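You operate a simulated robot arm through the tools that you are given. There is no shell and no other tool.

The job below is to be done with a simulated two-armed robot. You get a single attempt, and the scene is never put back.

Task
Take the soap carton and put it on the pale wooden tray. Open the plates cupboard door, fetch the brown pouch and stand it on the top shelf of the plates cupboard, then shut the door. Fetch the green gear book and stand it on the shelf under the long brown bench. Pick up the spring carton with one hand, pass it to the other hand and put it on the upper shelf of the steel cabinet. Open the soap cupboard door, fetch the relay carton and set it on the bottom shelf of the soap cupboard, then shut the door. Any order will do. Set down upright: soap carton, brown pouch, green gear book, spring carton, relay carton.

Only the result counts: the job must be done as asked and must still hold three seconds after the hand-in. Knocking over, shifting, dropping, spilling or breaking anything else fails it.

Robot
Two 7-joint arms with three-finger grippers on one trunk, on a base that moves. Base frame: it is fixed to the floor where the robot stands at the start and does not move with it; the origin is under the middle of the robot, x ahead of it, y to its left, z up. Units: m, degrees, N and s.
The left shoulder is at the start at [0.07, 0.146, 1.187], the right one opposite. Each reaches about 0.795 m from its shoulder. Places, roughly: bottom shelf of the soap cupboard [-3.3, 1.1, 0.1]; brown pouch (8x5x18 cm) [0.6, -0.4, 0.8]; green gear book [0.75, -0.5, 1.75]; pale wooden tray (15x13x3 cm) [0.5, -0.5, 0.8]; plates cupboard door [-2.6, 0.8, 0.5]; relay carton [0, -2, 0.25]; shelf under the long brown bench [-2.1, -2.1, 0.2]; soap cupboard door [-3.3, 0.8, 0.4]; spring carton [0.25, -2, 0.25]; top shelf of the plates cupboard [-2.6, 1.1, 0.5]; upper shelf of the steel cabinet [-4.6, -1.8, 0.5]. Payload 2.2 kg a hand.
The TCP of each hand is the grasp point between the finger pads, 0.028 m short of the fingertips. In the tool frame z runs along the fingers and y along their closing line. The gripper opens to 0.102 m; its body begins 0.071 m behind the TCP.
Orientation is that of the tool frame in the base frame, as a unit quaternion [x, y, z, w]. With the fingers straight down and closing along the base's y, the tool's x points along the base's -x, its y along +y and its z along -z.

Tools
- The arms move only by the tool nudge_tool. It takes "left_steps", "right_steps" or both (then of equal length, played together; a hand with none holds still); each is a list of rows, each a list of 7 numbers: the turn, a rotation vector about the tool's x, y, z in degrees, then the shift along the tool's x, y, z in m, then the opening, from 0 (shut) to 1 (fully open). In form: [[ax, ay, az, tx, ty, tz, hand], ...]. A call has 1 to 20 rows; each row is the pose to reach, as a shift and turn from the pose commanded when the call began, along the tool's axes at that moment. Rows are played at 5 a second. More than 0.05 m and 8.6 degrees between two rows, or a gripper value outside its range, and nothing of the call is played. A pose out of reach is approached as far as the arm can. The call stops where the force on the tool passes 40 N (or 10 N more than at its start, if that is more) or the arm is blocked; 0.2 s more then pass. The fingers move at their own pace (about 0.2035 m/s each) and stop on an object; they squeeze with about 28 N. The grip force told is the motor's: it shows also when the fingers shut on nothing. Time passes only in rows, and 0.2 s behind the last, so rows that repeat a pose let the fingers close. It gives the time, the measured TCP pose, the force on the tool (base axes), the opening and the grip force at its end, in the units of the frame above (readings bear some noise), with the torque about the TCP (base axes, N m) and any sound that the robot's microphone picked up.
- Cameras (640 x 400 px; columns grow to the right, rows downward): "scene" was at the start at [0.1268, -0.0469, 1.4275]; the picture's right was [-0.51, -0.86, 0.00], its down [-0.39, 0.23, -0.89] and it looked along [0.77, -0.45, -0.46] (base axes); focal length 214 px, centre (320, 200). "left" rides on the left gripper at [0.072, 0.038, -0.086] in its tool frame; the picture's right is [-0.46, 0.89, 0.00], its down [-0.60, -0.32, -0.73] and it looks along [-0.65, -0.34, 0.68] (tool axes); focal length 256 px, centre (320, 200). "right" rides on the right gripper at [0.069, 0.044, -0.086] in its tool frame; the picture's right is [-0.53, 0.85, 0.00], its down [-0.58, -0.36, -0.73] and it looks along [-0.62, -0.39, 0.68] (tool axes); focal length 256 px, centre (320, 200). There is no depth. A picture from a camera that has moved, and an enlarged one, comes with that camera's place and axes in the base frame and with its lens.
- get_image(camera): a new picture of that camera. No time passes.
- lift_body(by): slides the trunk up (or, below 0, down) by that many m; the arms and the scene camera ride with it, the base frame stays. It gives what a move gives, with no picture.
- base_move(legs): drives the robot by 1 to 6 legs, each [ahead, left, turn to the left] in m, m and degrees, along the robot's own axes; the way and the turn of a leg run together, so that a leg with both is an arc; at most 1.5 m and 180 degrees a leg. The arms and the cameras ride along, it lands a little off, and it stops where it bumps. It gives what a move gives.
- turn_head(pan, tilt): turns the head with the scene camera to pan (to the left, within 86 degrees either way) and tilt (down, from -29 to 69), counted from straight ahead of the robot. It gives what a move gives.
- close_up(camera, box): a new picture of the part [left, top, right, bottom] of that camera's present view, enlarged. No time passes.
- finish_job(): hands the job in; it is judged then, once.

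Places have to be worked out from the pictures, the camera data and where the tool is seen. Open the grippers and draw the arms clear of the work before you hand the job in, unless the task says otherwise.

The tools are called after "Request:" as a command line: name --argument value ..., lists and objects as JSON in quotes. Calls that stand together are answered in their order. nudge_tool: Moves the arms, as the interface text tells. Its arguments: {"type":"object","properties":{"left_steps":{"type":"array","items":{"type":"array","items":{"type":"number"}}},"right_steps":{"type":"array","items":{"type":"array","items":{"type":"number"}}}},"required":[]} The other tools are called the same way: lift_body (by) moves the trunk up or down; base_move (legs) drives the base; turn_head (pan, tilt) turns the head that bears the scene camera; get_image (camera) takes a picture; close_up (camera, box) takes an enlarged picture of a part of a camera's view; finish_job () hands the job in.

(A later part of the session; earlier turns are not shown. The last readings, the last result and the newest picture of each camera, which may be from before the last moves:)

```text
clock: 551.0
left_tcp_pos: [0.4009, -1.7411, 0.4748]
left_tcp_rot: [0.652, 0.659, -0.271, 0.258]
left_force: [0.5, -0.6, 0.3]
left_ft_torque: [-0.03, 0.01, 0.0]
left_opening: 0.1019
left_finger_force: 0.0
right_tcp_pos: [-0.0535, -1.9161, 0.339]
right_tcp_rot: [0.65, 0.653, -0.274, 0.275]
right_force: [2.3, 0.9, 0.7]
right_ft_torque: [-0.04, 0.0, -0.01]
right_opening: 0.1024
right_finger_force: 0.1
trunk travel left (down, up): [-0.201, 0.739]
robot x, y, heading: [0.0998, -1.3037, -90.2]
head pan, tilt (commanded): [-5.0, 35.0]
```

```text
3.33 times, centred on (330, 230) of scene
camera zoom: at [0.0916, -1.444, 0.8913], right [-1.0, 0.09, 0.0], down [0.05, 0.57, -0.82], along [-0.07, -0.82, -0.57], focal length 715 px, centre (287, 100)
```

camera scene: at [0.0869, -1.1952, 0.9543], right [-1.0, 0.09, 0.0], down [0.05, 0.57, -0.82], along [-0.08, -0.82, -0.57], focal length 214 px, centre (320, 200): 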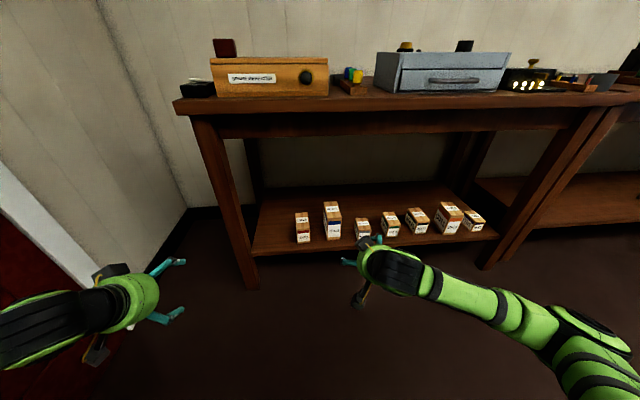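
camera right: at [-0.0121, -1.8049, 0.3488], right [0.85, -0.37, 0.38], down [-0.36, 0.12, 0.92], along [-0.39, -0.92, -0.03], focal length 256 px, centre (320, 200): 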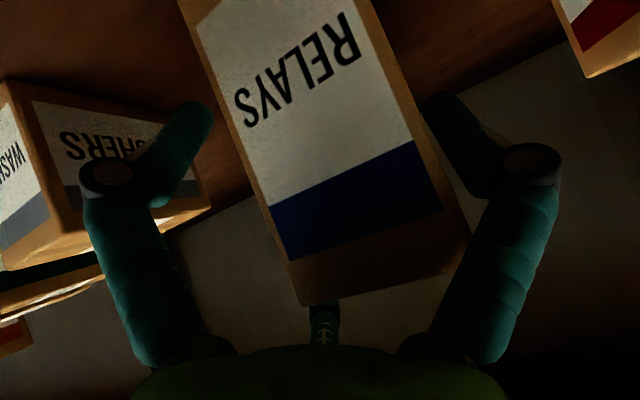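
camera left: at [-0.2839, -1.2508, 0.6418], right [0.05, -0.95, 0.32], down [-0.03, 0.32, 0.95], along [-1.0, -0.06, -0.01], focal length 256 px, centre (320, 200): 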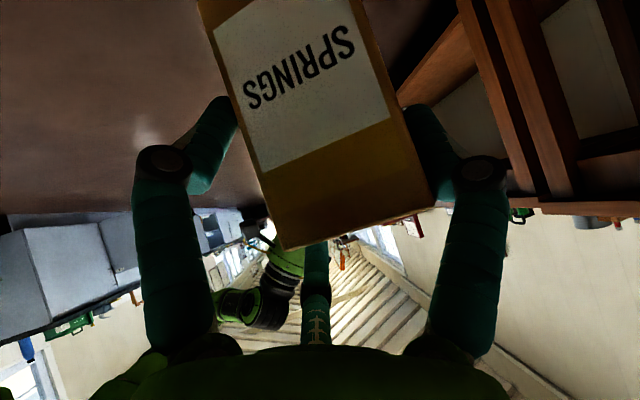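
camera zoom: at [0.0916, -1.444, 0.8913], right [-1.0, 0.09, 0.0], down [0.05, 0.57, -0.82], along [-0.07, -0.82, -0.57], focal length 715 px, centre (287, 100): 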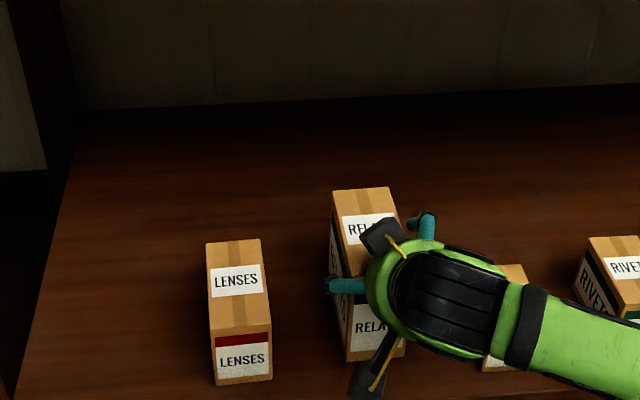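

The fingers straddle the relay carton (a light 2 N touch). I close the grip and lift 5 cm.

Request:
nudge_tool --right_steps '[[0, 0, 0, 0, 0, 0, 0.7], [0, 0, 0, 0, 0, 0, 0.4], [0, 0, 0, 0, 0, 0, 0], [0, 0, 0, 0, 0, 0, 0], [0, 0, 0, 0, 0, 0, 0]]'

Request:
nudge_tool --right_steps '[[0, 0, 0, -0.007, 0, -0.007, 0], [0, 0, 0, -0.018, 0, -0.018, 0], [0, 0, 0, -0.036, 0, -0.036, 0]]'

Request:
get_image --camera "right"

Request:
close_up --camera "scene" --box '[240, 170, 420, 290]'

```text
clock: 552.2
left_tcp_pos: [0.4012, -1.7395, 0.4762]
left_tcp_rot: [0.652, 0.658, -0.272, 0.259]
left_force: [-0.6, 0.2, -0.6]
left_ft_torque: [-0.03, -0.01, 0.02]
left_opening: 0.1021
left_finger_force: 0.1
right_tcp_pos: [-0.0543, -1.9164, 0.3389]
right_tcp_rot: [0.651, 0.653, -0.274, 0.274]
right_force: [2.3, -3.4, 3.7]
right_ft_torque: [-0.36, 0.04, 0.13]
right_opening: 0.0863
right_finger_force: 27.8
trunk travel left (down, up): [-0.201, 0.739]
robot x, y, heading: [0.1027, -1.3058, -90.0]
head pan, tilt (commanded): [-5.0, 35.0]
```

```text
clock: 553.0
left_tcp_pos: [0.3997, -1.7413, 0.4742]
left_tcp_rot: [0.653, 0.659, -0.271, 0.258]
left_force: [-0.1, 0.2, 0.3]
left_ft_torque: [-0.03, 0.0, 0.01]
left_opening: 0.102
left_finger_force: 0.0
right_tcp_pos: [-0.0551, -1.9146, 0.388]
right_tcp_rot: [0.651, 0.653, -0.274, 0.273]
right_force: [0.4, 0.3, -5.6]
right_ft_torque: [0.14, 0.04, 0.02]
right_opening: 0.0865
right_finger_force: 27.7
trunk travel left (down, up): [-0.201, 0.739]
robot x, y, heading: [0.1002, -1.3087, -90.1]
head pan, tilt (commanded): [-5.0, 35.0]
```

```text
taken
camera right: at [-0.0124, -1.8041, 0.3983], right [0.85, -0.37, 0.38], down [-0.36, 0.12, 0.92], along [-0.39, -0.92, -0.04], focal length 256 px, centre (320, 200)
```

right: 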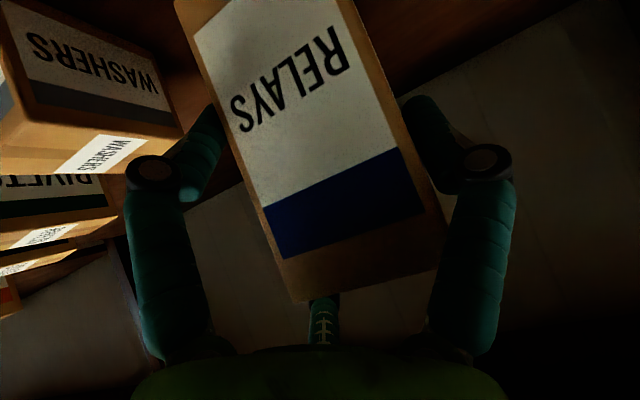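

```text
3.33 times, centred on (330, 230) of scene
camera zoom: at [0.0914, -1.4447, 0.8911], right [-1.0, 0.09, 0.0], down [0.05, 0.57, -0.82], along [-0.07, -0.82, -0.57], focal length 715 px, centre (287, 100)
```

zoom: 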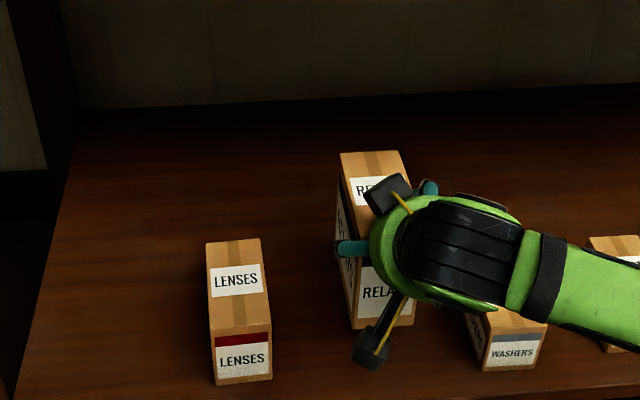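

The relay carton is lifted (about 0.55 kg). I back out carefully, keeping the left elbow clear of the near bench, and turn around in free space.

Request:
base_move --legs '[[-0.3, 0, 0], [0, -1.3, 0], [0, 0, 90], [0, 0, 90]]'

Request:
lift_body --by 0.12

Request:
nudge_tool --left_steps '[[0, 7.5, 0, 0.01, -0.017, 0.0, 0.5], [0, 15, 0, 0.02, -0.033, 0.0, 0], [0, 22.5, 0, 0.03, -0.05, 0.0, 0], [0, 30, 0, 0.04, -0.067, 0.0, 0], [0, 37.5, 0, 0.05, -0.083, 0.0, 0], [0, 45, 0, 0.06, -0.1, 0.0, 0]]'

Request:
turn_head --pan -30 --tilt 45

Request:
get_image --camera "scene"

```text
clock: 568.8
left_tcp_pos: [-1.4833, -0.5541, 0.4757]
left_tcp_rot: [-0.652, 0.659, 0.256, 0.274]
left_force: [0.2, -0.4, 0.1]
left_ft_torque: [0.0, -0.05, 0.0]
left_opening: 0.1021
left_finger_force: 0.1
right_tcp_pos: [-1.0243, -0.3873, 0.3889]
right_tcp_rot: [-0.646, 0.658, 0.271, 0.276]
right_force: [-0.7, 0.0, -4.7]
right_ft_torque: [-0.17, -0.05, 0.02]
right_opening: 0.0863
right_finger_force: 27.6
trunk travel left (down, up): [-0.201, 0.739]
robot x, y, heading: [-1.1939, -0.9918, 88.5]
head pan, tilt (commanded): [-5.0, 35.0]
```

```text
clock: 570.3
left_tcp_pos: [-1.4831, -0.5527, 0.5946]
left_tcp_rot: [-0.652, 0.66, 0.255, 0.274]
left_force: [-0.4, -0.3, 0.1]
left_ft_torque: [0.0, 0.0, -0.01]
left_opening: 0.102
left_finger_force: 0.1
right_tcp_pos: [-1.0241, -0.388, 0.5071]
right_tcp_rot: [-0.645, 0.658, 0.271, 0.278]
right_force: [0.5, 0.3, -5.5]
right_ft_torque: [-0.16, -0.05, 0.02]
right_opening: 0.0863
right_finger_force: 27.9
trunk travel left (down, up): [-0.321, 0.619]
robot x, y, heading: [-1.1915, -0.9948, 88.8]
head pan, tilt (commanded): [-5.0, 35.0]
```

```text
clock: 571.7
left_tcp_pos: [-1.3822, -0.5991, 0.5558]
left_tcp_rot: [-0.7, 0.714, -0.014, -0.001]
left_force: [-0.7, 0.7, 0.2]
left_ft_torque: [0.0, -0.01, 0.03]
left_opening: 0.0019
left_finger_force: 28.1
right_tcp_pos: [-1.0242, -0.3893, 0.5078]
right_tcp_rot: [-0.645, 0.658, 0.271, 0.278]
right_force: [0.0, 0.1, -5.8]
right_ft_torque: [-0.17, -0.07, 0.03]
right_opening: 0.0865
right_finger_force: 27.4
trunk travel left (down, up): [-0.321, 0.619]
robot x, y, heading: [-1.1902, -0.9932, 88.9]
head pan, tilt (commanded): [-5.0, 35.0]
```

```text
clock: 572.6
left_tcp_pos: [-1.3828, -0.5977, 0.5555]
left_tcp_rot: [-0.7, 0.714, -0.013, 0.001]
left_force: [-0.5, -0.4, -1.4]
left_ft_torque: [-0.03, 0.02, 0.0]
left_opening: 0.0021
left_finger_force: 28.2
right_tcp_pos: [-1.0232, -0.3885, 0.5071]
right_tcp_rot: [-0.646, 0.658, 0.27, 0.278]
right_force: [0.1, 1.3, -5.0]
right_ft_torque: [-0.18, -0.06, -0.01]
right_opening: 0.086
right_finger_force: 28.3
trunk travel left (down, up): [-0.321, 0.619]
robot x, y, heading: [-1.1916, -0.9955, 88.5]
head pan, tilt (commanded): [-30.0, 45.0]
```

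```text
taken
camera scene: at [-1.1514, -0.8742, 0.9964], right [0.85, -0.52, 0.0], down [-0.37, -0.6, -0.71], along [0.37, 0.6, -0.71], focal length 214 px, centre (320, 200)
```

scene: 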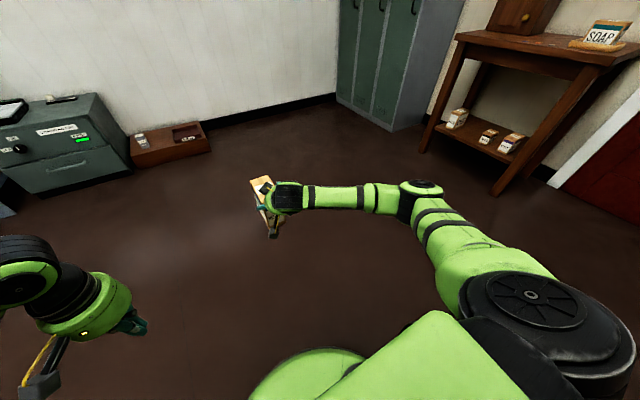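

The right elbow would need more room than the soap door's 100° gives, so I'll push that door wider with the free left hand first. I extend the left hand and drive over.

Request:
nudge_tool --left_steps '[[0, 0, 0, -0.05, 0, 0, 0], [0, 0, 0, -0.1, 0, 0, 0], [0, 0, 0, -0.15, 0, 0, 0]]'

Request:
base_move --legs '[[0, 1.5, 1.5], [0.15, 0.08, 0]]'

Request:
turn_head --pan 10 --tilt 30

Request:
get_image --camera "scene"

```text
clock: 573.4
left_tcp_pos: [-1.3798, -0.4472, 0.5534]
left_tcp_rot: [-0.699, 0.715, -0.013, 0.0]
left_force: [-0.6, 0.0, 0.1]
left_ft_torque: [0.01, -0.01, -0.04]
left_opening: 0.0022
left_finger_force: 28.5
right_tcp_pos: [-1.0241, -0.3881, 0.5066]
right_tcp_rot: [-0.646, 0.658, 0.27, 0.277]
right_force: [-0.7, 0.2, -5.1]
right_ft_torque: [-0.17, -0.07, 0.02]
right_opening: 0.0866
right_finger_force: 28.2
trunk travel left (down, up): [-0.321, 0.619]
robot x, y, heading: [-1.195, -0.9927, 88.5]
head pan, tilt (commanded): [-30.0, 45.0]
```

```text
clock: 581.9
left_tcp_pos: [-2.9727, -0.2871, 0.5543]
left_tcp_rot: [0.709, -0.705, 0.013, -0.002]
left_force: [0.4, 0.6, -0.8]
left_ft_torque: [-0.02, 0.01, -0.01]
left_opening: 0.0023
left_finger_force: 27.1
right_tcp_pos: [-2.618, -0.2202, 0.5064]
right_tcp_rot: [0.653, -0.65, -0.273, -0.274]
right_force: [0.3, 0.5, -5.6]
right_ft_torque: [-0.24, -0.08, 0.06]
right_opening: 0.0865
right_finger_force: 28.3
trunk travel left (down, up): [-0.321, 0.619]
robot x, y, heading: [-2.7712, -0.8266, 89.8]
head pan, tilt (commanded): [-30.0, 45.0]
```

```text
clock: 583.0
left_tcp_pos: [-2.9721, -0.2879, 0.5532]
left_tcp_rot: [0.708, -0.706, 0.013, 0.0]
left_force: [1.0, 0.0, -0.2]
left_ft_torque: [-0.02, 0.03, 0.01]
left_opening: 0.0022
left_finger_force: 27.9
right_tcp_pos: [-2.6176, -0.2189, 0.5073]
right_tcp_rot: [0.653, -0.65, -0.274, -0.274]
right_force: [0.1, 0.5, -4.8]
right_ft_torque: [-0.16, -0.06, 0.02]
right_opening: 0.0866
right_finger_force: 27.3
trunk travel left (down, up): [-0.321, 0.619]
robot x, y, heading: [-2.772, -0.8284, 89.8]
head pan, tilt (commanded): [10.0, 30.0]
```

```text
taken
camera scene: at [-2.7898, -0.6894, 1.0189], right [0.98, 0.17, 0.0], down [0.09, -0.49, -0.87], along [-0.15, 0.85, -0.5], focal length 214 px, centre (320, 200)
```

scene: 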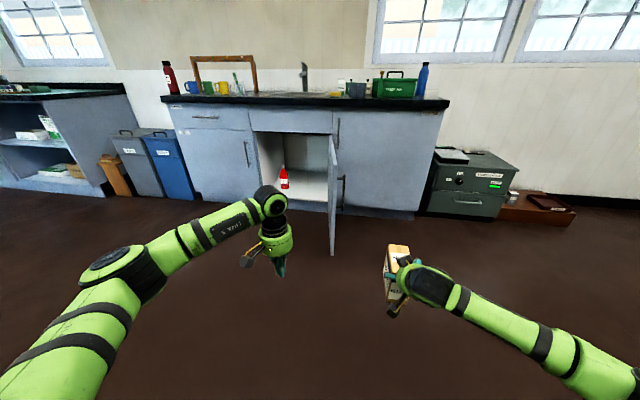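

The door stands near 100°, its tip at (-2.87, 0.20). The left hand is lined up just inside it. I drive ahead 0.6 m and then strafe right to push the door open.

Request:
base_move --legs '[[0.6, 0, 0], [0, -0.25, 0]]'

Request:
get_image --camera "scene"

```text
clock: 586.9
left_tcp_pos: [-2.9444, 0.3076, 0.5543]
left_tcp_rot: [0.711, -0.703, 0.011, 0.007]
left_force: [-0.3, -1.5, 0.0]
left_ft_torque: [0.01, -0.01, -0.01]
left_opening: 0.0022
left_finger_force: 28.1
right_tcp_pos: [-2.5813, 0.3728, 0.505]
right_tcp_rot: [0.653, -0.653, -0.27, -0.273]
right_force: [-0.2, 0.2, -4.9]
right_ft_torque: [-0.17, -0.06, 0.01]
right_opening: 0.0864
right_finger_force: 27.9
trunk travel left (down, up): [-0.321, 0.619]
robot x, y, heading: [-2.7405, -0.2337, 89.8]
head pan, tilt (commanded): [10.0, 30.0]
stopped in leg 2: the force on the tool passed its limit at 64 N (the readings are from after the stop); the commanded pose is now the measured one
```

```text
taken
camera scene: at [-2.7563, -0.0946, 1.0189], right [0.99, 0.17, 0.0], down [0.08, -0.49, -0.87], along [-0.15, 0.85, -0.5], focal length 214 px, centre (320, 200)
```

scene: 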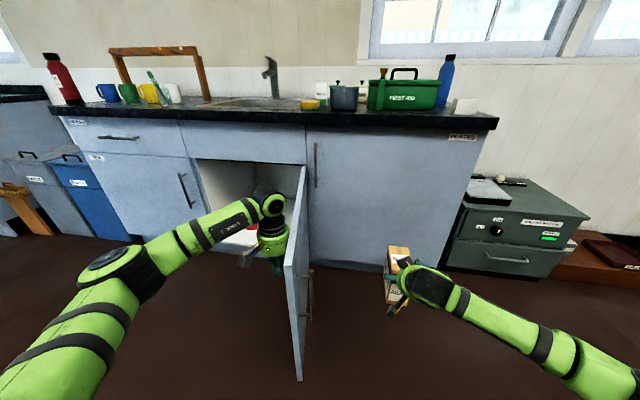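

The push met firm resistance; the hinge may be at its limit near 100°. I test gently with the arm alone.

Request:
nudge_tool --left_steps '[[0, 0, 0, 0, -0.01, 0, 0], [0, 0, 0, 0, -0.02, 0, 0], [0, 0, 0, 0, -0.03, 0, 0], [0, 0, 0, 0, -0.04, 0, 0]]'

Request:
get_image --camera "scene"

```text
clock: 587.4
left_tcp_pos: [-2.9445, 0.3057, 0.5536]
left_tcp_rot: [0.719, -0.695, 0.008, 0.012]
left_force: [-12.0, -6.0, 2.0]
left_ft_torque: [0.7, -1.54, -0.15]
left_opening: 0.0022
left_finger_force: 28.4
right_tcp_pos: [-2.5834, 0.3723, 0.5036]
right_tcp_rot: [0.654, -0.652, -0.269, -0.273]
right_force: [0.6, -0.7, -5.9]
right_ft_torque: [-0.17, -0.07, 0.01]
right_opening: 0.0863
right_finger_force: 27.7
trunk travel left (down, up): [-0.321, 0.619]
robot x, y, heading: [-2.7383, -0.2342, 89.8]
head pan, tilt (commanded): [10.0, 30.0]
stopped in row 2 (left hand): the force on the tool passed its limit at 47 N (the readings are from after the stop); the commanded pose is now the measured one
```

```text
taken
camera scene: at [-2.7579, -0.096, 1.019], right [0.98, 0.17, 0.0], down [0.09, -0.49, -0.87], along [-0.15, 0.85, -0.5], focal length 214 px, centre (320, 200)
```

scene: 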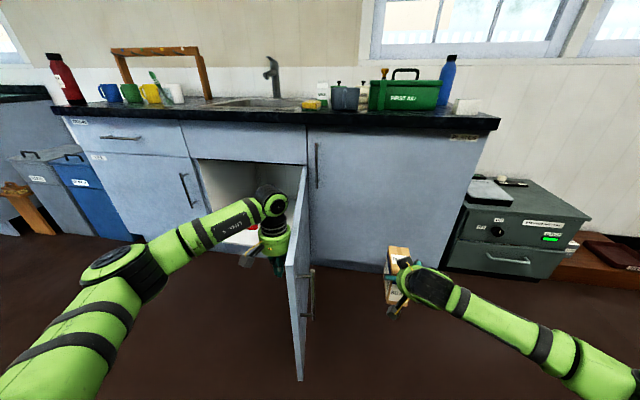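

The hinge is at its stop, so I leave the door at 100°. Instead I'll place the carton with the right hand held far to the right of the body, so the elbow stays left of the door. I free the left hand and back away first.

Request:
nudge_tool --left_steps '[[0, 0, 0, 0, 0.02, 0, 0], [0, 0, 0, 0, 0.05, 0, 0]]'

Request:
base_move --legs '[[-0.65, 0, 0]]'

Request:
nudge_tool --left_steps '[[0, 0, 0, 0.04, 0.01, -0.03, 0], [0, 0, 0, 0.08, 0.02, -0.06, 0], [0, 0, 0, 0.12, 0.03, -0.09, 0], [0, 0, 0, 0.16, 0.04, -0.12, 0], [0, 0, 0, 0.19, 0.05, -0.15, 0], [0, 0, 0, 0.19, 0.05, -0.18, 0], [0, 0, 0, 0.19, 0.05, -0.2, 0]]' --right_steps '[[0, 0, 0, 0, -0.04, 0, 0], [0, 0, 0, 0, -0.08, 0, 0], [0, 0, 0, 0, -0.12, 0, 0], [0, 0, 0, 0, -0.16, 0, 0], [0, 0, 0, 0, -0.2, 0, 0], [0, 0, 0, 0, -0.24, 0, 0], [0, 0, 0, 0, -0.28, 0, 0]]'

Request:
turn_head --pan -35 --tilt 40

Request:
get_image --camera "scene"

```text
clock: 588.0
left_tcp_pos: [-2.9921, 0.3053, 0.5536]
left_tcp_rot: [0.716, -0.698, 0.008, 0.011]
left_force: [0.4, 0.9, 0.3]
left_ft_torque: [0.03, 0.0, 0.0]
left_opening: 0.0022
left_finger_force: 27.9
right_tcp_pos: [-2.5837, 0.3728, 0.5053]
right_tcp_rot: [0.653, -0.652, -0.271, -0.274]
right_force: [-0.4, 0.4, -4.9]
right_ft_torque: [-0.17, -0.03, -0.03]
right_opening: 0.0864
right_finger_force: 28.1
trunk travel left (down, up): [-0.321, 0.619]
robot x, y, heading: [-2.737, -0.2333, 89.8]
head pan, tilt (commanded): [10.0, 30.0]
```

```text
clock: 591.6
left_tcp_pos: [-2.9926, -0.3425, 0.5552]
left_tcp_rot: [0.716, -0.698, 0.009, 0.01]
left_force: [0.2, 0.2, -0.2]
left_ft_torque: [-0.04, -0.03, -0.02]
left_opening: 0.002
left_finger_force: 27.7
right_tcp_pos: [-2.5844, -0.2739, 0.5047]
right_tcp_rot: [0.653, -0.652, -0.271, -0.274]
right_force: [-0.4, -1.3, -5.1]
right_ft_torque: [-0.16, -0.06, 0.01]
right_opening: 0.0864
right_finger_force: 28.4
trunk travel left (down, up): [-0.321, 0.619]
robot x, y, heading: [-2.7412, -0.8841, 90.0]
head pan, tilt (commanded): [10.0, 30.0]
```

```text
refused: row 1 steps farther than a row can; nothing moved
```

```text
clock: 592.7
left_tcp_pos: [-2.9923, -0.342, 0.5543]
left_tcp_rot: [0.716, -0.698, 0.008, 0.01]
left_force: [-0.3, -0.5, 0.0]
left_ft_torque: [0.02, 0.0, -0.04]
left_opening: 0.0021
left_finger_force: 28.1
right_tcp_pos: [-2.585, -0.2748, 0.5057]
right_tcp_rot: [0.653, -0.651, -0.272, -0.274]
right_force: [0.0, 0.3, -5.7]
right_ft_torque: [-0.19, -0.07, -0.01]
right_opening: 0.0862
right_finger_force: 28.1
trunk travel left (down, up): [-0.321, 0.619]
robot x, y, heading: [-2.7411, -0.8864, 89.9]
head pan, tilt (commanded): [-35.0, 40.0]
```

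```text
taken
camera scene: at [-2.6935, -0.763, 1.0036], right [0.82, -0.57, 0.0], down [-0.37, -0.53, -0.77], along [0.44, 0.63, -0.64], focal length 214 px, centre (320, 200)
```

scene: 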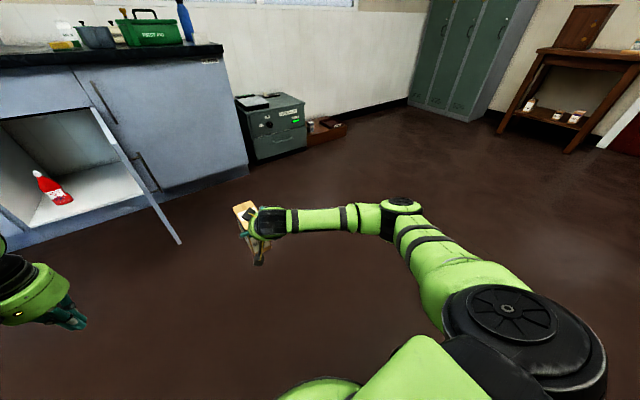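

The command was refused for a step just over the limit; I repeat it with smaller rows.

Request:
nudge_tool --left_steps '[[0, 0, 0, 0.03, 0.006, -0.025, 0], [0, 0, 0, 0.06, 0.012, -0.05, 0], [0, 0, 0, 0.09, 0.018, -0.075, 0], [0, 0, 0, 0.12, 0.025, -0.1, 0], [0, 0, 0, 0.15, 0.031, -0.125, 0], [0, 0, 0, 0.17, 0.037, -0.15, 0], [0, 0, 0, 0.18, 0.043, -0.175, 0], [0, 0, 0, 0.19, 0.05, -0.2, 0]]' --right_steps '[[0, 0, 0, 0, -0.035, 0, 0], [0, 0, 0, 0, -0.07, 0, 0], [0, 0, 0, 0, -0.105, 0, 0], [0, 0, 0, 0, -0.14, 0, 0], [0, 0, 0, 0, -0.175, 0, 0], [0, 0, 0, 0, -0.21, 0, 0], [0, 0, 0, 0, -0.245, 0, 0], [0, 0, 0, 0, -0.28, 0, 0]]'

Request:
get_image --camera "scene"

```text
clock: 594.5
left_tcp_pos: [-3.0369, -0.5286, 0.7595]
left_tcp_rot: [0.716, -0.698, 0.008, 0.011]
left_force: [0.1, 1.0, 0.5]
left_ft_torque: [0.02, 0.0, -0.01]
left_opening: 0.0022
left_finger_force: 28.3
right_tcp_pos: [-2.3055, -0.275, 0.507]
right_tcp_rot: [0.653, -0.652, -0.272, -0.273]
right_force: [-0.4, -0.4, -5.1]
right_ft_torque: [-0.2, -0.08, -0.01]
right_opening: 0.0867
right_finger_force: 28.5
trunk travel left (down, up): [-0.321, 0.619]
robot x, y, heading: [-2.7399, -0.8835, 90.0]
head pan, tilt (commanded): [-35.0, 40.0]
```

```text
taken
camera scene: at [-2.6927, -0.7637, 1.0036], right [0.82, -0.57, 0.0], down [-0.37, -0.53, -0.77], along [0.44, 0.63, -0.64], focal length 214 px, centre (320, 200)
```

scene: 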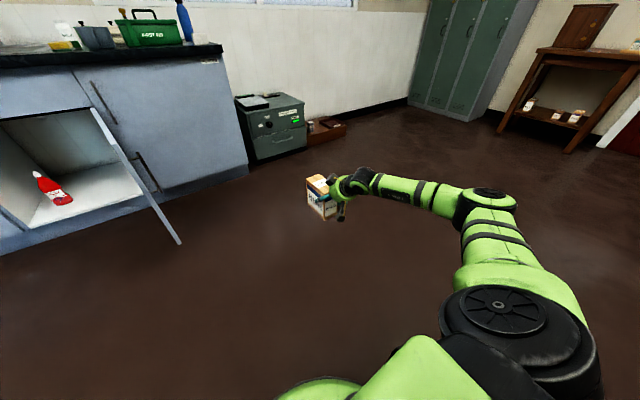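

The right hand is now 43 cm to the right of the body, the elbow well inside. I lower the trunk, strafe left in front of the soap cupboard and look at its bottom shelf.

Request:
lift_body --by -0.22

Request:
base_move --legs '[[0, 0.88, 0], [0.35, 0, 0]]'

Request:
turn_head --pan -20 --tilt 30

Request:
get_image --camera "scene"

Request:
close_up --camera "scene" --box '[220, 110, 420, 250]'

```text
clock: 596.9
left_tcp_pos: [-3.0379, -0.5289, 0.5379]
left_tcp_rot: [0.716, -0.698, 0.007, 0.011]
left_force: [0.6, -1.0, -0.1]
left_ft_torque: [0.0, 0.0, 0.02]
left_opening: 0.0021
left_finger_force: 27.9
right_tcp_pos: [-2.3044, -0.2744, 0.2861]
right_tcp_rot: [0.654, -0.651, -0.271, -0.274]
right_force: [0.6, -0.1, -5.4]
right_ft_torque: [-0.18, -0.06, -0.01]
right_opening: 0.0864
right_finger_force: 27.9
trunk travel left (down, up): [-0.101, 0.839]
robot x, y, heading: [-2.7361, -0.88, 90.0]
head pan, tilt (commanded): [-35.0, 40.0]
```

```text
clock: 603.3
left_tcp_pos: [-3.9066, -0.1765, 0.5383]
left_tcp_rot: [0.715, -0.699, 0.007, 0.012]
left_force: [0.2, 0.2, 0.6]
left_ft_torque: [-0.02, -0.03, 0.02]
left_opening: 0.0021
left_finger_force: 28.0
right_tcp_pos: [-3.1739, 0.0744, 0.2858]
right_tcp_rot: [-0.653, 0.653, 0.27, 0.273]
right_force: [0.5, 0.4, -5.2]
right_ft_torque: [-0.16, -0.04, -0.04]
right_opening: 0.0863
right_finger_force: 28.1
trunk travel left (down, up): [-0.101, 0.839]
robot x, y, heading: [-3.6102, -0.5347, 89.6]
head pan, tilt (commanded): [-35.0, 40.0]
```

```text
clock: 604.1
left_tcp_pos: [-3.9056, -0.1767, 0.5388]
left_tcp_rot: [0.715, -0.699, 0.008, 0.011]
left_force: [-0.1, -0.2, -0.1]
left_ft_torque: [0.02, -0.02, -0.01]
left_opening: 0.002
left_finger_force: 27.9
right_tcp_pos: [-3.1742, 0.0738, 0.2842]
right_tcp_rot: [0.653, -0.653, -0.271, -0.273]
right_force: [0.2, 0.0, -6.1]
right_ft_torque: [-0.17, -0.02, 0.02]
right_opening: 0.0863
right_finger_force: 27.8
trunk travel left (down, up): [-0.101, 0.839]
robot x, y, heading: [-3.6089, -0.5305, 89.5]
head pan, tilt (commanded): [-20.0, 30.0]
```

```text
taken
camera scene: at [-3.5806, -0.3976, 0.7989], right [0.94, -0.35, 0.0], down [-0.17, -0.47, -0.87], along [0.3, 0.81, -0.5], focal length 214 px, centre (320, 200)
```

scene: 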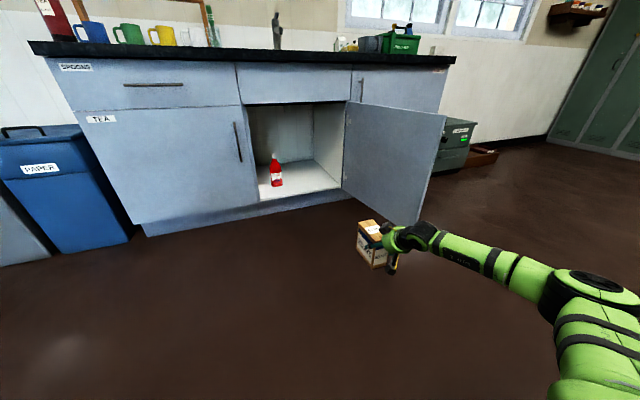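

```text
2.86 times, centred on (320, 180) of scene
camera zoom: at [-3.5806, -0.3976, 0.7989], right [0.94, -0.35, 0.0], down [-0.17, -0.47, -0.87], along [0.3, 0.81, -0.5], focal length 613 px, centre (320, 257)
```

zoom: 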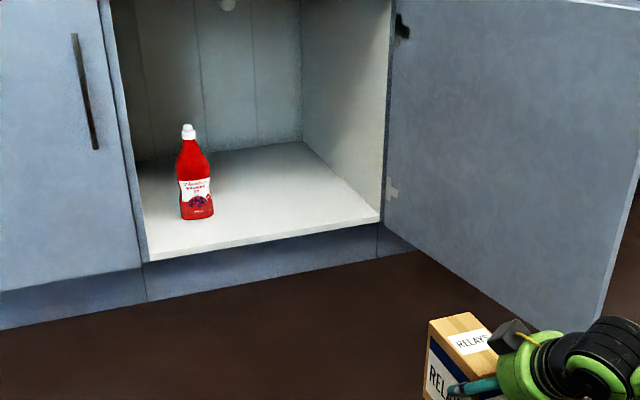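

The bottom shelf is at z≈0.145 from y≈0.79 inward; the bottle's right side is at x≈-3.36. I aim to stand the relay carton at x≈-3.20. I approach 0.55 m with a small correction.

Request:
base_move --legs '[[0.55, 0.02, 0.5]]'

Request:
get_image --camera "scene"

Request:
close_up --camera "scene" --box '[240, 150, 480, 330]'

Request:
get_image --camera "right"

```text
clock: 607.3
left_tcp_pos: [-3.9286, 0.3679, 0.5375]
left_tcp_rot: [0.718, -0.696, 0.008, 0.011]
left_force: [-0.4, 0.2, 0.1]
left_ft_torque: [0.02, -0.04, -0.03]
left_opening: 0.0022
left_finger_force: 28.4
right_tcp_pos: [-3.1979, 0.6256, 0.2852]
right_tcp_rot: [0.655, -0.65, -0.271, -0.273]
right_force: [0.6, 0.6, -5.1]
right_ft_torque: [-0.18, -0.07, 0.0]
right_opening: 0.0863
right_finger_force: 27.8
trunk travel left (down, up): [-0.101, 0.839]
robot x, y, heading: [-3.6283, 0.0105, 90.1]
head pan, tilt (commanded): [-20.0, 30.0]
```

```text
taken
camera scene: at [-3.601, 0.1501, 0.7989], right [0.94, -0.34, 0.0], down [-0.17, -0.47, -0.87], along [0.29, 0.81, -0.5], focal length 214 px, centre (320, 200)
```

scene: 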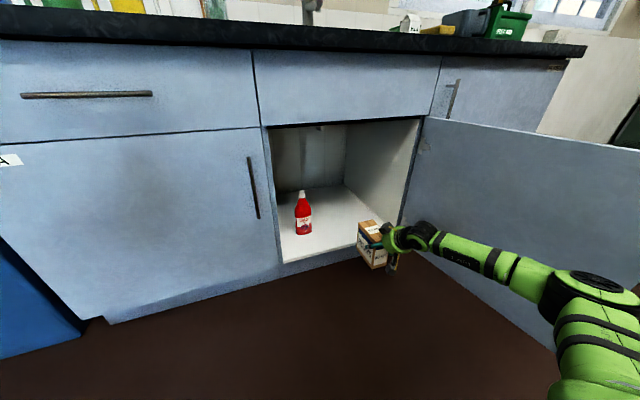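

```text
2.22 times, centred on (360, 240) of scene
camera zoom: at [-3.601, 0.1501, 0.7989], right [0.94, -0.34, 0.0], down [-0.17, -0.47, -0.87], along [0.29, 0.81, -0.5], focal length 477 px, centre (231, 111)
```

zoom: 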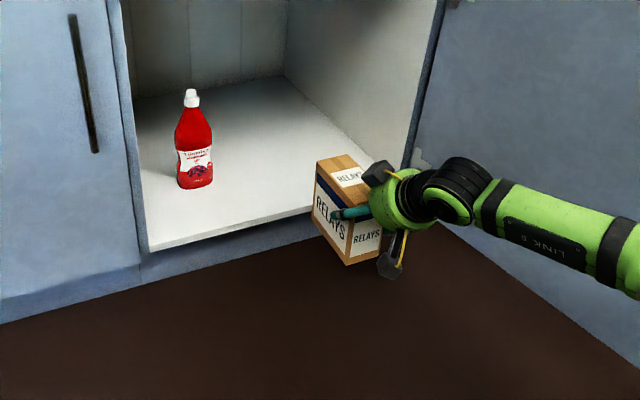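

```text
taken
camera right: at [-3.2418, 0.5154, 0.2971], right [-0.85, 0.37, 0.38], down [0.36, -0.11, 0.93], along [0.39, 0.92, -0.04], focal length 256 px, centre (320, 200)
```

right: 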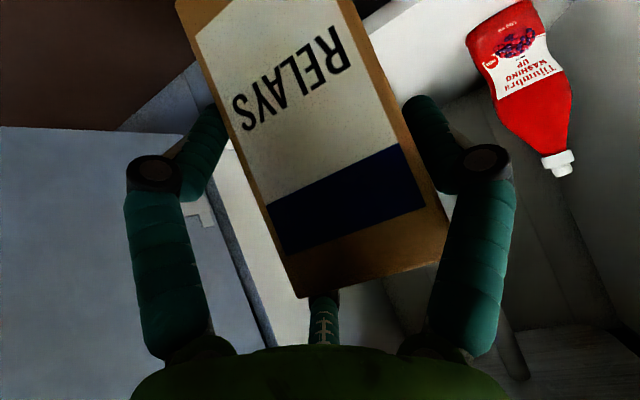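

All clear: 10 cm to the bottle on one side, and the elbow stays left of the door. I drive the remaining 0.265 m in.

Request:
base_move --legs '[[0.265, 0, 0]]'

Request:
get_image --camera "scene"

Request:
close_up --camera "scene" --box '[240, 170, 480, 350]'

Request:
get_image --camera "right"

```text
clock: 609.1
left_tcp_pos: [-3.9289, 0.6293, 0.5395]
left_tcp_rot: [0.718, -0.696, 0.007, 0.011]
left_force: [-0.2, 0.0, 0.0]
left_ft_torque: [-0.01, -0.02, 0.0]
left_opening: 0.0022
left_finger_force: 28.1
right_tcp_pos: [-3.1991, 0.8871, 0.285]
right_tcp_rot: [0.655, -0.651, -0.271, -0.273]
right_force: [-1.4, -0.1, -4.9]
right_ft_torque: [-0.17, -0.05, 0.0]
right_opening: 0.0864
right_finger_force: 27.7
trunk travel left (down, up): [-0.101, 0.839]
robot x, y, heading: [-3.6292, 0.2746, 90.2]
head pan, tilt (commanded): [-20.0, 30.0]
```

```text
taken
camera scene: at [-3.6018, 0.412, 0.7989], right [0.94, -0.34, 0.0], down [-0.17, -0.47, -0.87], along [0.29, 0.81, -0.5], focal length 214 px, centre (320, 200)
```

scene: 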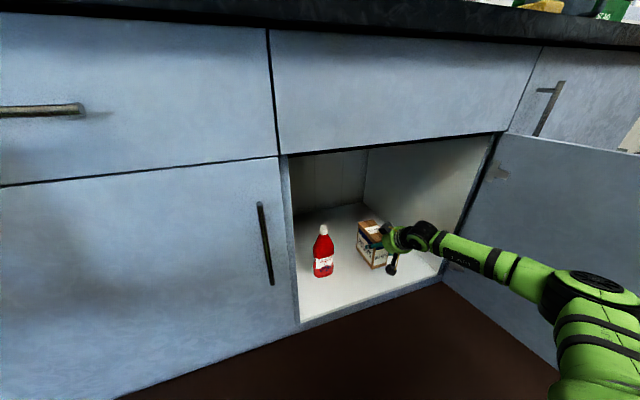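

```text
2.22 times, centred on (360, 260) of scene
camera zoom: at [-3.6018, 0.412, 0.7989], right [0.94, -0.34, 0.0], down [-0.17, -0.47, -0.87], along [0.29, 0.81, -0.5], focal length 477 px, centre (231, 67)
```

zoom: 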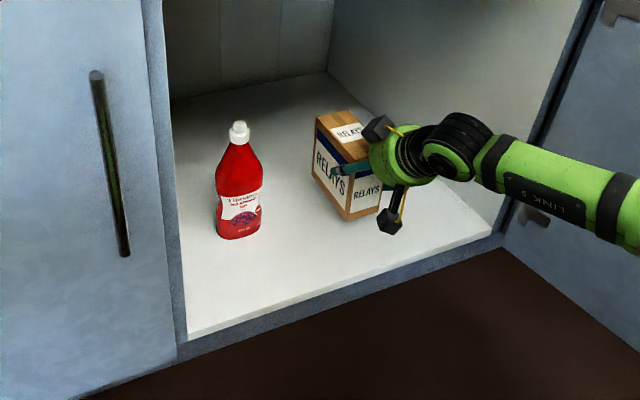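

```text
taken
camera right: at [-3.2429, 0.7775, 0.2969], right [-0.85, 0.37, 0.38], down [0.36, -0.11, 0.93], along [0.39, 0.92, -0.04], focal length 256 px, centre (320, 200)
```

right: 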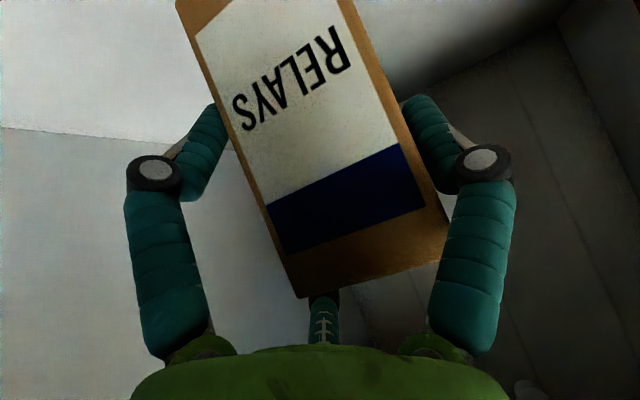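

The carton hangs well inside, right of the bottle. I lower it 4.5 cm and then in small steps until it touches.

Request:
nudge_tool --right_steps '[[0, 0, 0, 0.014, 0, 0.014, 0], [0, 0, 0, 0.025, 0, 0.025, 0], [0, 0, 0, 0.032, 0, 0.032, 0]]'

Request:
nudge_tool --right_steps '[[0, 0, 0, 0.003, 0, 0.003, 0], [0, 0, 0, 0.005, 0, 0.005, 0]]'

Request:
close_up --camera "scene" --box '[300, 200, 440, 320]'

```text
clock: 609.9
left_tcp_pos: [-3.9296, 0.6303, 0.5393]
left_tcp_rot: [0.718, -0.696, 0.007, 0.012]
left_force: [-0.4, 0.2, -1.0]
left_ft_torque: [-0.02, 0.01, 0.02]
left_opening: 0.0021
left_finger_force: 28.5
right_tcp_pos: [-3.1984, 0.887, 0.2391]
right_tcp_rot: [0.655, -0.651, -0.271, -0.272]
right_force: [0.4, 0.2, -4.8]
right_ft_torque: [-0.2, -0.06, -0.01]
right_opening: 0.0863
right_finger_force: 28.6
trunk travel left (down, up): [-0.101, 0.839]
robot x, y, heading: [-3.6282, 0.2788, 90.1]
head pan, tilt (commanded): [-20.0, 30.0]
```

```text
clock: 610.5
left_tcp_pos: [-3.931, 0.6286, 0.5407]
left_tcp_rot: [0.718, -0.696, 0.008, 0.009]
left_force: [0.1, 0.0, 0.0]
left_ft_torque: [0.0, 0.03, -0.01]
left_opening: 0.0021
left_finger_force: 28.0
right_tcp_pos: [-3.1977, 0.8883, 0.2395]
right_tcp_rot: [0.654, -0.649, -0.275, -0.275]
right_force: [0.8, -4.6, 12.4]
right_ft_torque: [0.89, 0.52, 0.13]
right_opening: 0.0863
right_finger_force: 28.0
trunk travel left (down, up): [-0.101, 0.839]
robot x, y, heading: [-3.629, 0.278, 90.2]
head pan, tilt (commanded): [-20.0, 30.0]
```

```text
3.33 times, centred on (370, 260) of scene
camera zoom: at [-3.6028, 0.4101, 0.7996], right [0.94, -0.34, 0.0], down [-0.17, -0.47, -0.87], along [0.29, 0.82, -0.5], focal length 715 px, centre (153, 0)
```

zoom: 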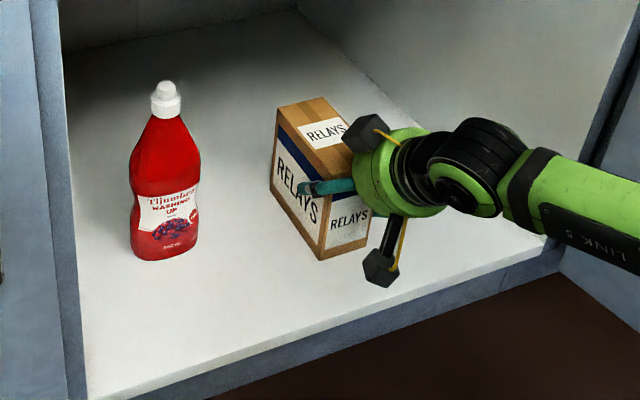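

It touches with its far edge first. I pitch the hand up by 1° and lower slightly to seat it flat.

Request:
nudge_tool --right_steps '[[0, -0.6, 0, -0.001, 0, -0.001, 0], [0, -1.2, 0, -0.001, 0, -0.001, 0]]'

Request:
nudge_tool --right_steps '[[0, 0, 0, 0.0015, 0, 0.0015, 0], [0, 0, 0, 0.003, 0, 0.003, 0]]'

Request:
close_up --camera "scene" --box '[300, 200, 440, 320]'

```text
clock: 611.1
left_tcp_pos: [-3.9303, 0.6284, 0.5387]
left_tcp_rot: [0.718, -0.696, 0.007, 0.009]
left_force: [0.0, 0.3, 0.3]
left_ft_torque: [0.02, -0.03, 0.01]
left_opening: 0.0021
left_finger_force: 28.3
right_tcp_pos: [-3.1981, 0.8866, 0.2383]
right_tcp_rot: [0.651, -0.647, -0.279, -0.281]
right_force: [2.5, -0.6, 15.0]
right_ft_torque: [-0.82, 0.56, 0.11]
right_opening: 0.0864
right_finger_force: 27.6
trunk travel left (down, up): [-0.101, 0.839]
robot x, y, heading: [-3.6313, 0.2768, 90.1]
head pan, tilt (commanded): [-20.0, 30.0]
```

```text
clock: 611.7
left_tcp_pos: [-3.9306, 0.6278, 0.5395]
left_tcp_rot: [0.718, -0.696, 0.008, 0.009]
left_force: [-0.1, -0.2, -0.6]
left_ft_torque: [0.01, -0.04, 0.01]
left_opening: 0.002
left_finger_force: 27.9
right_tcp_pos: [-3.1981, 0.8871, 0.2357]
right_tcp_rot: [0.649, -0.648, -0.28, -0.284]
right_force: [3.9, -3.8, 22.5]
right_ft_torque: [0.31, 0.77, -0.28]
right_opening: 0.0865
right_finger_force: 27.9
trunk travel left (down, up): [-0.101, 0.839]
robot x, y, heading: [-3.6285, 0.2717, 90.3]
head pan, tilt (commanded): [-20.0, 30.0]
```

```text
3.33 times, centred on (370, 260) of scene
camera zoom: at [-3.6035, 0.4091, 0.7997], right [0.94, -0.34, 0.0], down [-0.17, -0.47, -0.87], along [0.29, 0.82, -0.5], focal length 715 px, centre (153, 0)
```

zoom: 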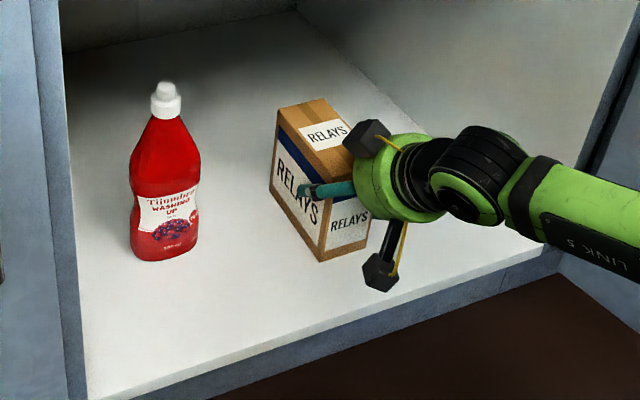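

It sits flat now (about 22 N, little torque). I relieve the push and open the fingers step by step.

Request:
nudge_tool --right_steps '[[0, 0, 0, -0.0025, 0, -0.0025, 0], [0, 0, 0, -0.0025, 0, -0.0025, 0.88], [0, 0, 0, -0.0025, 0, -0.0025, 0.92], [0, 0, 0, -0.0025, 0, -0.0025, 0.97]]'

Request:
close_up --camera "scene" --box '[300, 200, 440, 320]'

Request:
get_image --camera "right"

```text
clock: 612.7
left_tcp_pos: [-3.9281, 0.6296, 0.5381]
left_tcp_rot: [0.718, -0.696, 0.008, 0.01]
left_force: [0.0, 0.1, 0.0]
left_ft_torque: [-0.01, 0.02, 0.03]
left_opening: 0.0021
left_finger_force: 28.6
right_tcp_pos: [-3.1983, 0.8862, 0.2321]
right_tcp_rot: [0.653, -0.647, -0.278, -0.279]
right_force: [-0.3, 0.1, -0.8]
right_ft_torque: [0.01, 0.02, -0.02]
right_opening: 0.0989
right_finger_force: 0.1
trunk travel left (down, up): [-0.101, 0.839]
robot x, y, heading: [-3.6345, 0.2735, 90.0]
head pan, tilt (commanded): [-20.0, 30.0]
```

```text
3.33 times, centred on (370, 260) of scene
camera zoom: at [-3.6022, 0.4115, 0.799], right [0.94, -0.34, 0.0], down [-0.17, -0.47, -0.87], along [0.29, 0.81, -0.5], focal length 715 px, centre (153, 0)
```

zoom: 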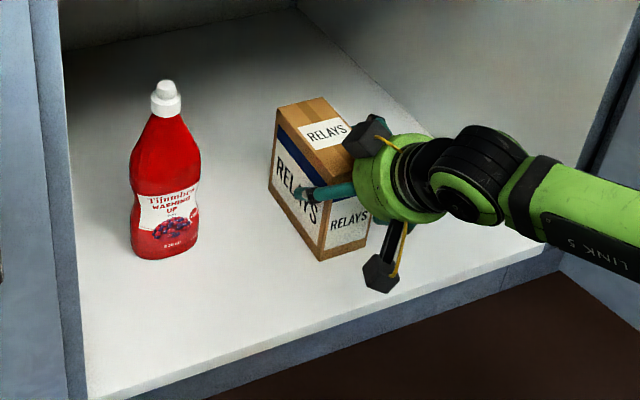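

```text
taken
camera right: at [-3.2433, 0.7771, 0.2431], right [-0.85, 0.36, 0.38], down [0.36, -0.13, 0.92], along [0.38, 0.92, -0.02], focal length 256 px, centre (320, 200)
```

right: 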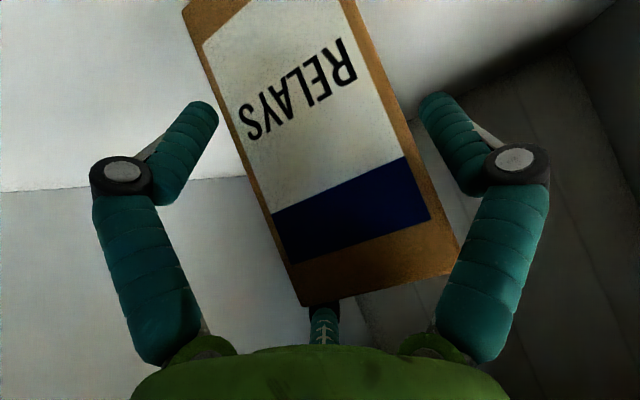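

The carton stands free. I open fully and withdraw along the tool axis, up and back.

Request:
nudge_tool --right_steps '[[0, 0, 0, 0, 0.001, -0.01, 1], [0, 0, 0, 0, 0.001, -0.04, 1], [0, 0, 0, 0, 0.001, -0.07, 1], [0, 0, 0, 0, 0.001, -0.1, 1]]'

Request:
get_image --camera "right"

Request:
close_up --camera "scene" --box '[280, 180, 460, 330]'

```text
clock: 613.7
left_tcp_pos: [-3.9295, 0.6297, 0.5388]
left_tcp_rot: [0.718, -0.696, 0.008, 0.011]
left_force: [-0.5, 0.1, -0.5]
left_ft_torque: [-0.01, 0.0, 0.03]
left_opening: 0.0022
left_finger_force: 28.1
right_tcp_pos: [-3.2006, 0.8143, 0.3051]
right_tcp_rot: [0.652, -0.648, -0.278, -0.279]
right_force: [-0.1, 0.3, -0.3]
right_ft_torque: [0.0, 0.01, 0.01]
right_opening: 0.102
right_finger_force: 0.0
trunk travel left (down, up): [-0.101, 0.839]
robot x, y, heading: [-3.6305, 0.2791, 90.4]
head pan, tilt (commanded): [-20.0, 30.0]
```

```text
taken
camera right: at [-3.2444, 0.7048, 0.3133], right [-0.85, 0.36, 0.38], down [0.36, -0.13, 0.92], along [0.39, 0.92, -0.02], focal length 256 px, centre (320, 200)
```

right: 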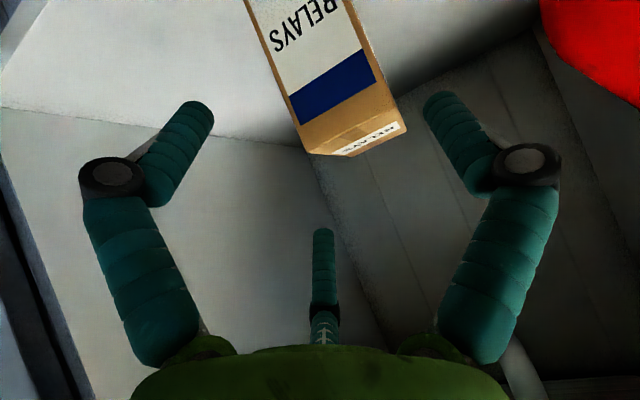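

```text
2.67 times, centred on (370, 255) of scene
camera zoom: at [-3.6023, 0.4115, 0.799], right [0.94, -0.34, 0.0], down [-0.17, -0.47, -0.87], along [0.29, 0.81, -0.5], focal length 572 px, centre (187, 53)
```

zoom: 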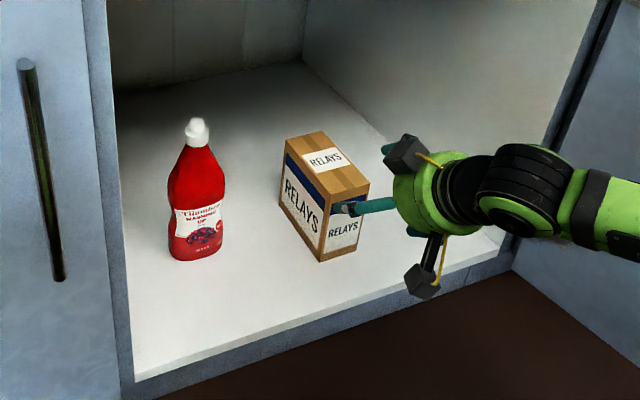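

The relay carton stands upright on the bottom shelf. I back out, raise the trunk, and turn the right hand fingers-down and shut for closing the door.

Request:
base_move --legs '[[-0.75, 0, -0.3]]'

Request:
lift_body --by 0.27

Request:
nudge_tool --right_steps '[[0, 7.5, 0, 0, 0.017, 0, 0.5], [0, 15, 0, 0, 0.033, 0, 0], [0, 22.5, 0, 0, 0.05, 0, 0], [0, 30, 0, 0, 0.067, 0, 0], [0, 37.5, 0, 0, 0.083, 0, 0], [0, 44, 0, 0, 0.1, 0, 0]]'

Request:
get_image --camera "scene"

```text
clock: 617.8
left_tcp_pos: [-3.9271, -0.1162, 0.5394]
left_tcp_rot: [0.716, -0.698, 0.008, 0.011]
left_force: [-0.1, -0.5, 0.3]
left_ft_torque: [-0.03, -0.01, -0.01]
left_opening: 0.002
left_finger_force: 27.8
right_tcp_pos: [-3.1968, 0.0658, 0.3036]
right_tcp_rot: [0.651, -0.649, -0.278, -0.28]
right_force: [0.3, 0.2, -0.2]
right_ft_torque: [0.0, 0.04, -0.03]
right_opening: 0.1019
right_finger_force: 0.1
trunk travel left (down, up): [-0.101, 0.839]
robot x, y, heading: [-3.6306, -0.47, 89.8]
head pan, tilt (commanded): [-20.0, 30.0]
```

```text
clock: 620.5
left_tcp_pos: [-3.9263, -0.1166, 0.8088]
left_tcp_rot: [0.716, -0.697, 0.008, 0.01]
left_force: [-0.3, 0.0, 0.4]
left_ft_torque: [0.01, 0.04, -0.03]
left_opening: 0.0021
left_finger_force: 28.3
right_tcp_pos: [-3.1955, 0.0651, 0.5735]
right_tcp_rot: [0.651, -0.649, -0.277, -0.279]
right_force: [0.7, 0.0, -0.2]
right_ft_torque: [-0.04, -0.02, 0.03]
right_opening: 0.1021
right_finger_force: 0.0
trunk travel left (down, up): [-0.371, 0.569]
robot x, y, heading: [-3.6315, -0.4724, 89.9]
head pan, tilt (commanded): [-20.0, 30.0]
```

```text
clock: 621.9
left_tcp_pos: [-3.9278, -0.1165, 0.8097]
left_tcp_rot: [0.717, -0.697, 0.009, 0.011]
left_force: [0.0, -0.2, -0.6]
left_ft_torque: [0.0, -0.02, 0.0]
left_opening: 0.0023
left_finger_force: 28.2
right_tcp_pos: [-3.296, 0.0651, 0.573]
right_tcp_rot: [0.708, -0.706, -0.014, -0.016]
right_force: [-0.4, -0.5, 0.0]
right_ft_torque: [0.02, 0.01, 0.02]
right_opening: 0.0022
right_finger_force: 27.6
trunk travel left (down, up): [-0.371, 0.569]
robot x, y, heading: [-3.632, -0.4692, 89.9]
head pan, tilt (commanded): [-20.0, 30.0]
```

```text
taken
camera scene: at [-3.6012, -0.3354, 1.069], right [0.94, -0.34, 0.0], down [-0.17, -0.47, -0.87], along [0.3, 0.81, -0.5], focal length 214 px, centre (320, 200)
```

scene: 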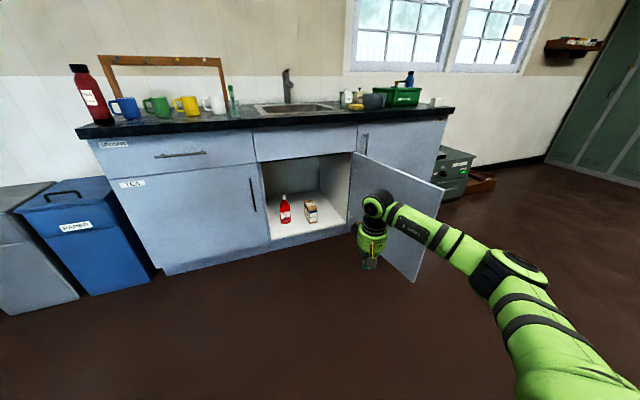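

Relay carton and bottle both stand inside. I strafe right past the door's tip, then go ahead so the shut hand is on the door's outer side.

Request:
base_move --legs '[[0, -0.54, 0], [0.33, 0, 0]]'

Request:
turn_head --pan -5 --tilt 35

Request:
get_image --camera "scene"

```text
clock: 626.9
left_tcp_pos: [-3.3803, 0.2097, 0.8093]
left_tcp_rot: [0.717, -0.697, 0.008, 0.01]
left_force: [0.0, 0.3, 0.0]
left_ft_torque: [-0.03, 0.05, 0.0]
left_opening: 0.0019
left_finger_force: 27.7
right_tcp_pos: [-2.7511, 0.3903, 0.573]
right_tcp_rot: [-0.707, 0.707, 0.014, 0.015]
right_force: [-0.2, 0.0, -0.6]
right_ft_torque: [-0.04, 0.03, -0.01]
right_opening: 0.0021
right_finger_force: 28.3
trunk travel left (down, up): [-0.371, 0.569]
robot x, y, heading: [-3.0922, -0.1466, 89.8]
head pan, tilt (commanded): [-20.0, 30.0]
```

```text
clock: 627.6
left_tcp_pos: [-3.3826, 0.2092, 0.8101]
left_tcp_rot: [0.716, -0.698, 0.008, 0.01]
left_force: [0.3, 0.7, -0.4]
left_ft_torque: [0.01, 0.03, 0.0]
left_opening: 0.0021
left_finger_force: 28.6
right_tcp_pos: [-2.7502, 0.3901, 0.5735]
right_tcp_rot: [-0.707, 0.707, 0.014, 0.016]
right_force: [0.4, 0.3, 0.1]
right_ft_torque: [-0.01, 0.01, 0.02]
right_opening: 0.0022
right_finger_force: 28.0
trunk travel left (down, up): [-0.371, 0.569]
robot x, y, heading: [-3.0889, -0.1449, 89.6]
head pan, tilt (commanded): [-5.0, 35.0]
```

```text
taken
camera scene: at [-3.079, -0.0075, 1.0613], right [1.0, -0.09, 0.0], down [-0.05, -0.57, -0.82], along [0.07, 0.82, -0.57], focal length 214 px, centre (320, 200)
```

scene: 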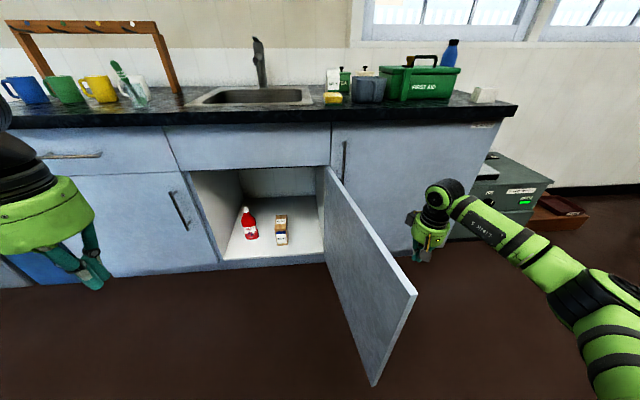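

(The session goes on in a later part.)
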